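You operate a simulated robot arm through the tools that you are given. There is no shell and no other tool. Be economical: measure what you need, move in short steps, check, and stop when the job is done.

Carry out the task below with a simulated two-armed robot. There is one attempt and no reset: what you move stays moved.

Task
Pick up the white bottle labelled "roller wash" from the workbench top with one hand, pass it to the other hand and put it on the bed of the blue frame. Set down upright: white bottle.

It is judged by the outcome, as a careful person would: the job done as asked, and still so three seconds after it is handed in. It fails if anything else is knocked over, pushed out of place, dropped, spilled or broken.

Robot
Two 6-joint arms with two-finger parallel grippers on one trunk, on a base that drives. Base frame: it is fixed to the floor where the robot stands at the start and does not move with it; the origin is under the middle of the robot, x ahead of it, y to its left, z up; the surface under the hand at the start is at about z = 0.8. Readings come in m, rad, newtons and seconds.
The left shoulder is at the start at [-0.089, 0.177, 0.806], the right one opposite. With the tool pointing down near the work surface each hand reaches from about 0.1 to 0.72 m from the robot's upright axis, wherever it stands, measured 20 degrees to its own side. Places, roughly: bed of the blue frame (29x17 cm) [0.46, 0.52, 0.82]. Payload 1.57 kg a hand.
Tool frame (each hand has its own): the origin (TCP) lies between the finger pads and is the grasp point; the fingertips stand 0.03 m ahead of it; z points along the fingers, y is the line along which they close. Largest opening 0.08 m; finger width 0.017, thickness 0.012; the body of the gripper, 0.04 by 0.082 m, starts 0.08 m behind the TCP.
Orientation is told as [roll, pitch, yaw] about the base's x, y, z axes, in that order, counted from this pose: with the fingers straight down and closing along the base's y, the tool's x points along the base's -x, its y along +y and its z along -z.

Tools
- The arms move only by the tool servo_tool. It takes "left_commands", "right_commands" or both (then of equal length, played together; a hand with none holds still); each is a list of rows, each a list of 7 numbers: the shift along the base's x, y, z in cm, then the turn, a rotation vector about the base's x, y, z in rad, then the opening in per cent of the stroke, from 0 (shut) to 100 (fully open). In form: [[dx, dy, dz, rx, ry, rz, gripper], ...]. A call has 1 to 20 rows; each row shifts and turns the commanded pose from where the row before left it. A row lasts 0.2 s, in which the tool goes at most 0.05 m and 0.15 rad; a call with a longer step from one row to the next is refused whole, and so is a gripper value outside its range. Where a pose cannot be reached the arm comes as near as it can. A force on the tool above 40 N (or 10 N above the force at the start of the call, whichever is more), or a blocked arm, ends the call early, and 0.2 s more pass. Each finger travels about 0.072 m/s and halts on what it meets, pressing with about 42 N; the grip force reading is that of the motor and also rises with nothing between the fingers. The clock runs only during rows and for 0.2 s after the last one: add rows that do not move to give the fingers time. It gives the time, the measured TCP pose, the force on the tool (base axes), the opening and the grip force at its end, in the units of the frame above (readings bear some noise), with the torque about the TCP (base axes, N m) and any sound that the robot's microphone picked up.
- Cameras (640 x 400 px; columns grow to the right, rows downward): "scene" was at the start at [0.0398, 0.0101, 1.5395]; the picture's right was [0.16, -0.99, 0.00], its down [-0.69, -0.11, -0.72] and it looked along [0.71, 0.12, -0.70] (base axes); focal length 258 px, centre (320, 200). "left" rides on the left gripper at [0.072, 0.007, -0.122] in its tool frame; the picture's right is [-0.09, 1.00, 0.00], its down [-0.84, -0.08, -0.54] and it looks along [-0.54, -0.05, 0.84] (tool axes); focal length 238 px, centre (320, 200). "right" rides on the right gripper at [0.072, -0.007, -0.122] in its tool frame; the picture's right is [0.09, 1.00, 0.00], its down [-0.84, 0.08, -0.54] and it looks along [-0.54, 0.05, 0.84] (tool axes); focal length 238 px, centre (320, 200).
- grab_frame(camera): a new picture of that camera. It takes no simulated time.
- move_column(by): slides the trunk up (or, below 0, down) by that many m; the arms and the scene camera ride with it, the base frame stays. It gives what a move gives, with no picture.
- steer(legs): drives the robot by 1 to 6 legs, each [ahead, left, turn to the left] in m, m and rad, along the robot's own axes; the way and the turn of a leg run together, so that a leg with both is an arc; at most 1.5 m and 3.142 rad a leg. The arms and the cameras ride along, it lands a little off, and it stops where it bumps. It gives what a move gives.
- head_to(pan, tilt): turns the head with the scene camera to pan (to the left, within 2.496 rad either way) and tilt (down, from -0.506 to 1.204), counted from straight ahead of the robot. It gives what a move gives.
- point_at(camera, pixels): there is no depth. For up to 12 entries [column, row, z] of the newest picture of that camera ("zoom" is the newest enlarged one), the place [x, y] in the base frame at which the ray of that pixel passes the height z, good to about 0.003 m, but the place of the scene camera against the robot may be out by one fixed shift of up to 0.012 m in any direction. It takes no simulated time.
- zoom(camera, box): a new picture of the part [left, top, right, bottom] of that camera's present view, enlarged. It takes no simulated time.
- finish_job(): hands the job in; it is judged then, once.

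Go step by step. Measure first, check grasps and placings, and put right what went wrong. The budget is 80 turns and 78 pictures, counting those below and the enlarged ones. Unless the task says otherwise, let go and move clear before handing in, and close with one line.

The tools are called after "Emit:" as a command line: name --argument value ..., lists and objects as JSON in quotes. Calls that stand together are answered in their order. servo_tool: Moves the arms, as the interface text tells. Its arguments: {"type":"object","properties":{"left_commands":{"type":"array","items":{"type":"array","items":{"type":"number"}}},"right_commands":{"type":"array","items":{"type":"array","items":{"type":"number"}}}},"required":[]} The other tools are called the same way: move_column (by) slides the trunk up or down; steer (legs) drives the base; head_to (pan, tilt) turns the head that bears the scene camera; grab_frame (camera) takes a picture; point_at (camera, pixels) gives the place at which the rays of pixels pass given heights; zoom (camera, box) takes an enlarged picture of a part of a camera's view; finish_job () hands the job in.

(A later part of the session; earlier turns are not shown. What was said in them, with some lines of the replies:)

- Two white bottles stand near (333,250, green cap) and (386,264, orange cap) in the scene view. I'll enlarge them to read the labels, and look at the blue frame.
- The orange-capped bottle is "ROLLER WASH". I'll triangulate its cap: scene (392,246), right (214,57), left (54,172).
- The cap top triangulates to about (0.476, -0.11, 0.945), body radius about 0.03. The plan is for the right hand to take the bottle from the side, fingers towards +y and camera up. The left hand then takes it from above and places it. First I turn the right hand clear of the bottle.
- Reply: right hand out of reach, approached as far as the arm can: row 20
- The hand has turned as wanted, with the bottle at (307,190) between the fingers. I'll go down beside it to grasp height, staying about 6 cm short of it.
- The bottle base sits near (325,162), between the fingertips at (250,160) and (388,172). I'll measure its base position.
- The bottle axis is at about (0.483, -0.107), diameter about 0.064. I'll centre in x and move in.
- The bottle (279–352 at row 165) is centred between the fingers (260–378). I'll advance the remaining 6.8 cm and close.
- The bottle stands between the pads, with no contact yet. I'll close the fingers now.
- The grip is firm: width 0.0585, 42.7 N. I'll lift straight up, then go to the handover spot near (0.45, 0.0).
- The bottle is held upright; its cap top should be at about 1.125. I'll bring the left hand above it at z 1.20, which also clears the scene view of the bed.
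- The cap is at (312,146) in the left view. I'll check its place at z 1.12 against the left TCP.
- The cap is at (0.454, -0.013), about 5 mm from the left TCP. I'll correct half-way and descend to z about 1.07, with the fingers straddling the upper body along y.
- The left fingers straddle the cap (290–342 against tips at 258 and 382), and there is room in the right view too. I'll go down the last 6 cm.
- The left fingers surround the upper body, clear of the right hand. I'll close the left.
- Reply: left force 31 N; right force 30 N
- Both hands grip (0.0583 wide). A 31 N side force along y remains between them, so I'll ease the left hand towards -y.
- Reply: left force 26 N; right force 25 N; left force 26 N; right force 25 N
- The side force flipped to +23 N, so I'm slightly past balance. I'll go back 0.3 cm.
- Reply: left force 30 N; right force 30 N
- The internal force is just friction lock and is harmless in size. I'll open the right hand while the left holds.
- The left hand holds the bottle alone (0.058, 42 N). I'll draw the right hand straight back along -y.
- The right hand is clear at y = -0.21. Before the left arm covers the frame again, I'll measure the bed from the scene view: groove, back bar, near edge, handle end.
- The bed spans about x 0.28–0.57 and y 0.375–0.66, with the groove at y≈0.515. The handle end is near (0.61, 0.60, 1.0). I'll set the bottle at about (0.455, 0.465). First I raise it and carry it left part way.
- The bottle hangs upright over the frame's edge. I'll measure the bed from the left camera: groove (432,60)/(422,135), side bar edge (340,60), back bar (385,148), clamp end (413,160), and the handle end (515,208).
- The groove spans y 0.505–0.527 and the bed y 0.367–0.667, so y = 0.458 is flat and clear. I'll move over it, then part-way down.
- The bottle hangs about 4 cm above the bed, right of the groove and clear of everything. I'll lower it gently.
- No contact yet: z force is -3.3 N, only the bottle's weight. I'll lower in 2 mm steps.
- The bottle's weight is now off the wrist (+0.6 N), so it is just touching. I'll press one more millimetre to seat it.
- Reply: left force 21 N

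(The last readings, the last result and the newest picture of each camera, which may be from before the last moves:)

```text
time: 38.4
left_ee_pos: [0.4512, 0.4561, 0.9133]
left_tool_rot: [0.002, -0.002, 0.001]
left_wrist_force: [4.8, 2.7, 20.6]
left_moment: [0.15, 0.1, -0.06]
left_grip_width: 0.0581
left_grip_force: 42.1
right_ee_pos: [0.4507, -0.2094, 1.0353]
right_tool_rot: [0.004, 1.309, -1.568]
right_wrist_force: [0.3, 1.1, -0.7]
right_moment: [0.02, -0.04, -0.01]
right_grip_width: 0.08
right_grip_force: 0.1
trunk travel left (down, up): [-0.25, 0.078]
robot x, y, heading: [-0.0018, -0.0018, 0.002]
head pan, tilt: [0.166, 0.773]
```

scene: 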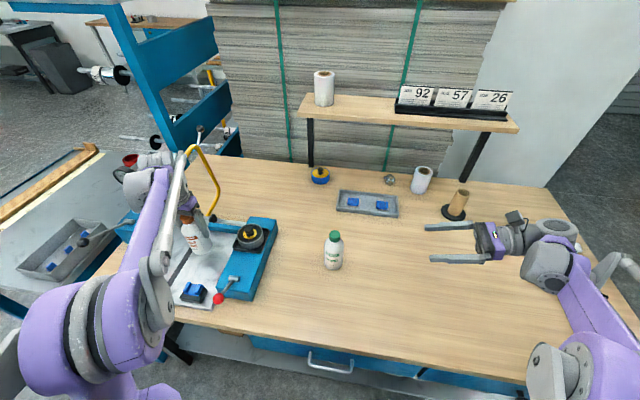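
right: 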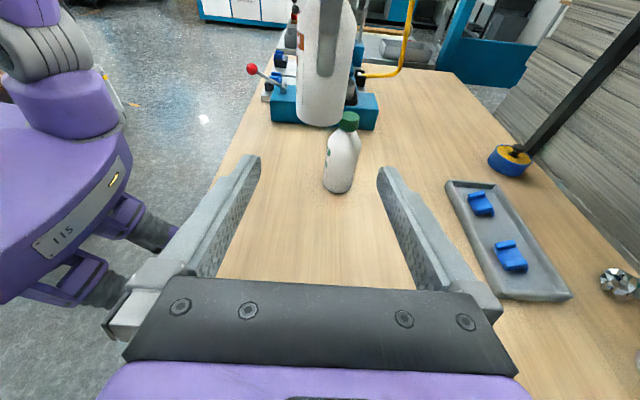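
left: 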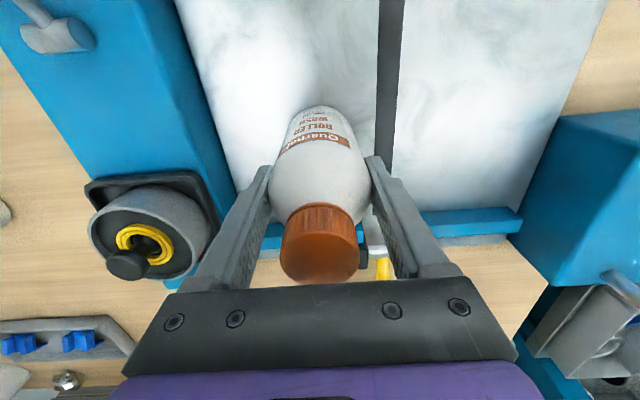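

The bottle is firmly on the bed at 20.6 N. I'll relieve the press and open the left hand.

Emit:
servo_tool --left_commands '[[0, 0, 0.1, 0, 0, 0, 0], [0, 0, 0, 0, 0, 0, 78], [0, 0, 0, 0, 0, 0, 85], [0, 0, 0, 0, 0, 0, 100], [0, 0, 0, 0, 0, 0, 100]]'

Emit:
grab_frame --camera "left"

```text
time: 39.6
left_ee_pos: [0.4517, 0.4579, 0.9128]
left_tool_rot: [0.001, 0.0, 0.0]
left_wrist_force: [0.1, 0.3, -0.1]
left_moment: [0.03, 0.02, 0.0]
left_grip_width: 0.0801
left_grip_force: 0.2
right_ee_pos: [0.4497, -0.2076, 1.0357]
right_tool_rot: [0.003, 1.308, -1.57]
right_wrist_force: [0.2, -0.2, -0.1]
right_moment: [0.02, 0.0, 0.0]
right_grip_width: 0.0797
right_grip_force: 0.1
trunk travel left (down, up): [-0.25, 0.078]
robot x, y, heading: [0.0023, -0.002, -0.001]
head pan, tilt: [0.166, 0.773]
```

```text
42 pictures are left
```

left: 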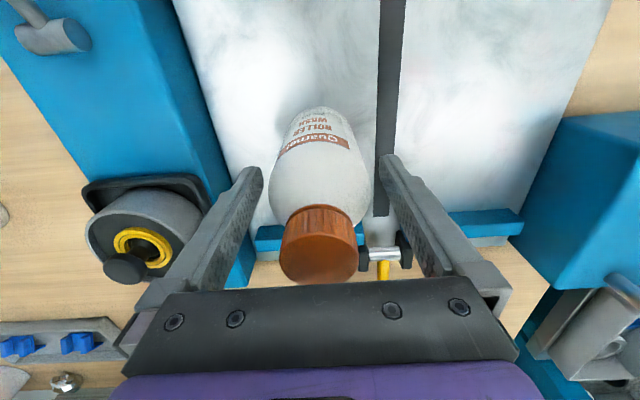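

The bottle stands free between the open fingers. I'll raise the hand straight up, then move it right, away from the handle.

Emit:
servo_tool --left_commands '[[0, 0, 1, 0, 0, 0, 100], [0, 0, 1.5, 0, 0, 0, 100], [0, 0, 1.5, 0, 0, 0, 100], [0, 0, 2, 0, 0, 0, 100], [0, 0, 2, 0, 0, 0, 100], [0, 0, 2, 0, 0, 0, 100], [0, 0, 2, 0, 0, 0, 100], [0, 0, 2, 0, 0, 0, 100], [0, 0, 2, 0, 0, 0, 100], [0, 0, 2, 0, 0, 0, 100], [0, 0, 2, 0, 0, 0, 100], [0, 0, 2, 0, 0, 0, 100], [0, -2.5, 0, 0, 0, 0, 100], [0, -2.5, 0, 0, 0, 0, 100], [0, -2.5, 0, 0, 0, 0, 100], [0, -2.5, 0, 0, 0, 0, 100], [0, -2.5, 0, 0, 0, 0, 100], [0, -2.5, 0, 0, 0, 0, 100], [0, 0, 0, 0, 0, 0, 100]]'

Emit:
grab_frame --camera "left"

Emit:
grab_frame --camera "scene"

```text
time: 43.6
left_ee_pos: [0.4528, 0.307, 1.1341]
left_tool_rot: [0.001, -0.001, -0.001]
left_wrist_force: [-0.5, 0.2, 1.3]
left_moment: [0.01, -0.01, -0.05]
left_grip_width: 0.0802
left_grip_force: 0.1
right_ee_pos: [0.4505, -0.2065, 1.0347]
right_tool_rot: [0.002, 1.308, -1.569]
right_wrist_force: [-0.8, -0.5, -0.2]
right_moment: [0.01, 0.01, 0.02]
right_grip_width: 0.0802
right_grip_force: 0.1
trunk travel left (down, up): [-0.25, 0.078]
robot x, y, heading: [0.0016, -0.0031, -0.001]
head pan, tilt: [0.166, 0.773]
```

```text
41 pictures are left
```

left: 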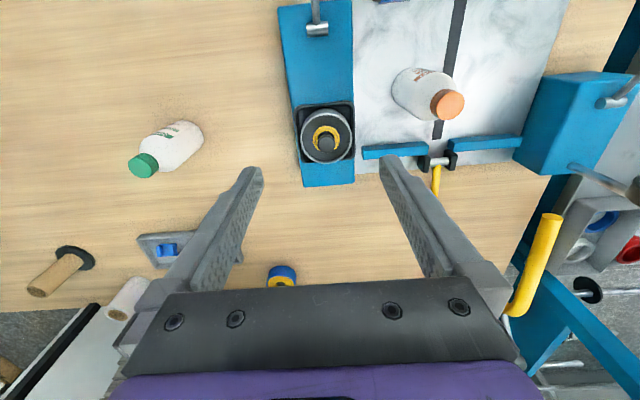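

```text
40 pictures are left
```

scene: 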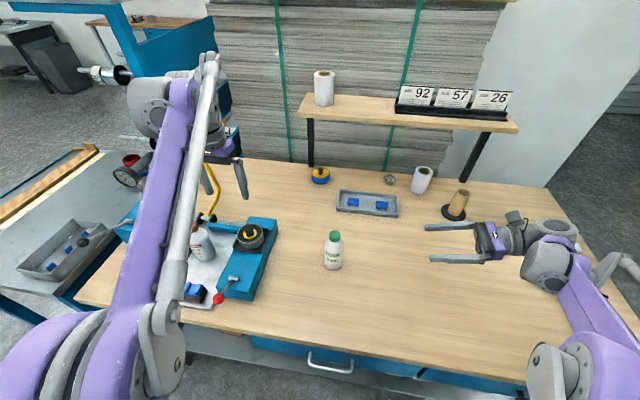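

The bottle stands upright on the bed at (430,95) in the left view. The green bottle, handle and other items are where they were, and both hands are clear. I'm handing in.

Emit:
finish_job

```text
The job is handed in.
```

The "roller wash" bottle was picked up with the right hand, passed to the left, and now stands upright on the bed of the blue frame; nothing else appears moved in the last pictures.
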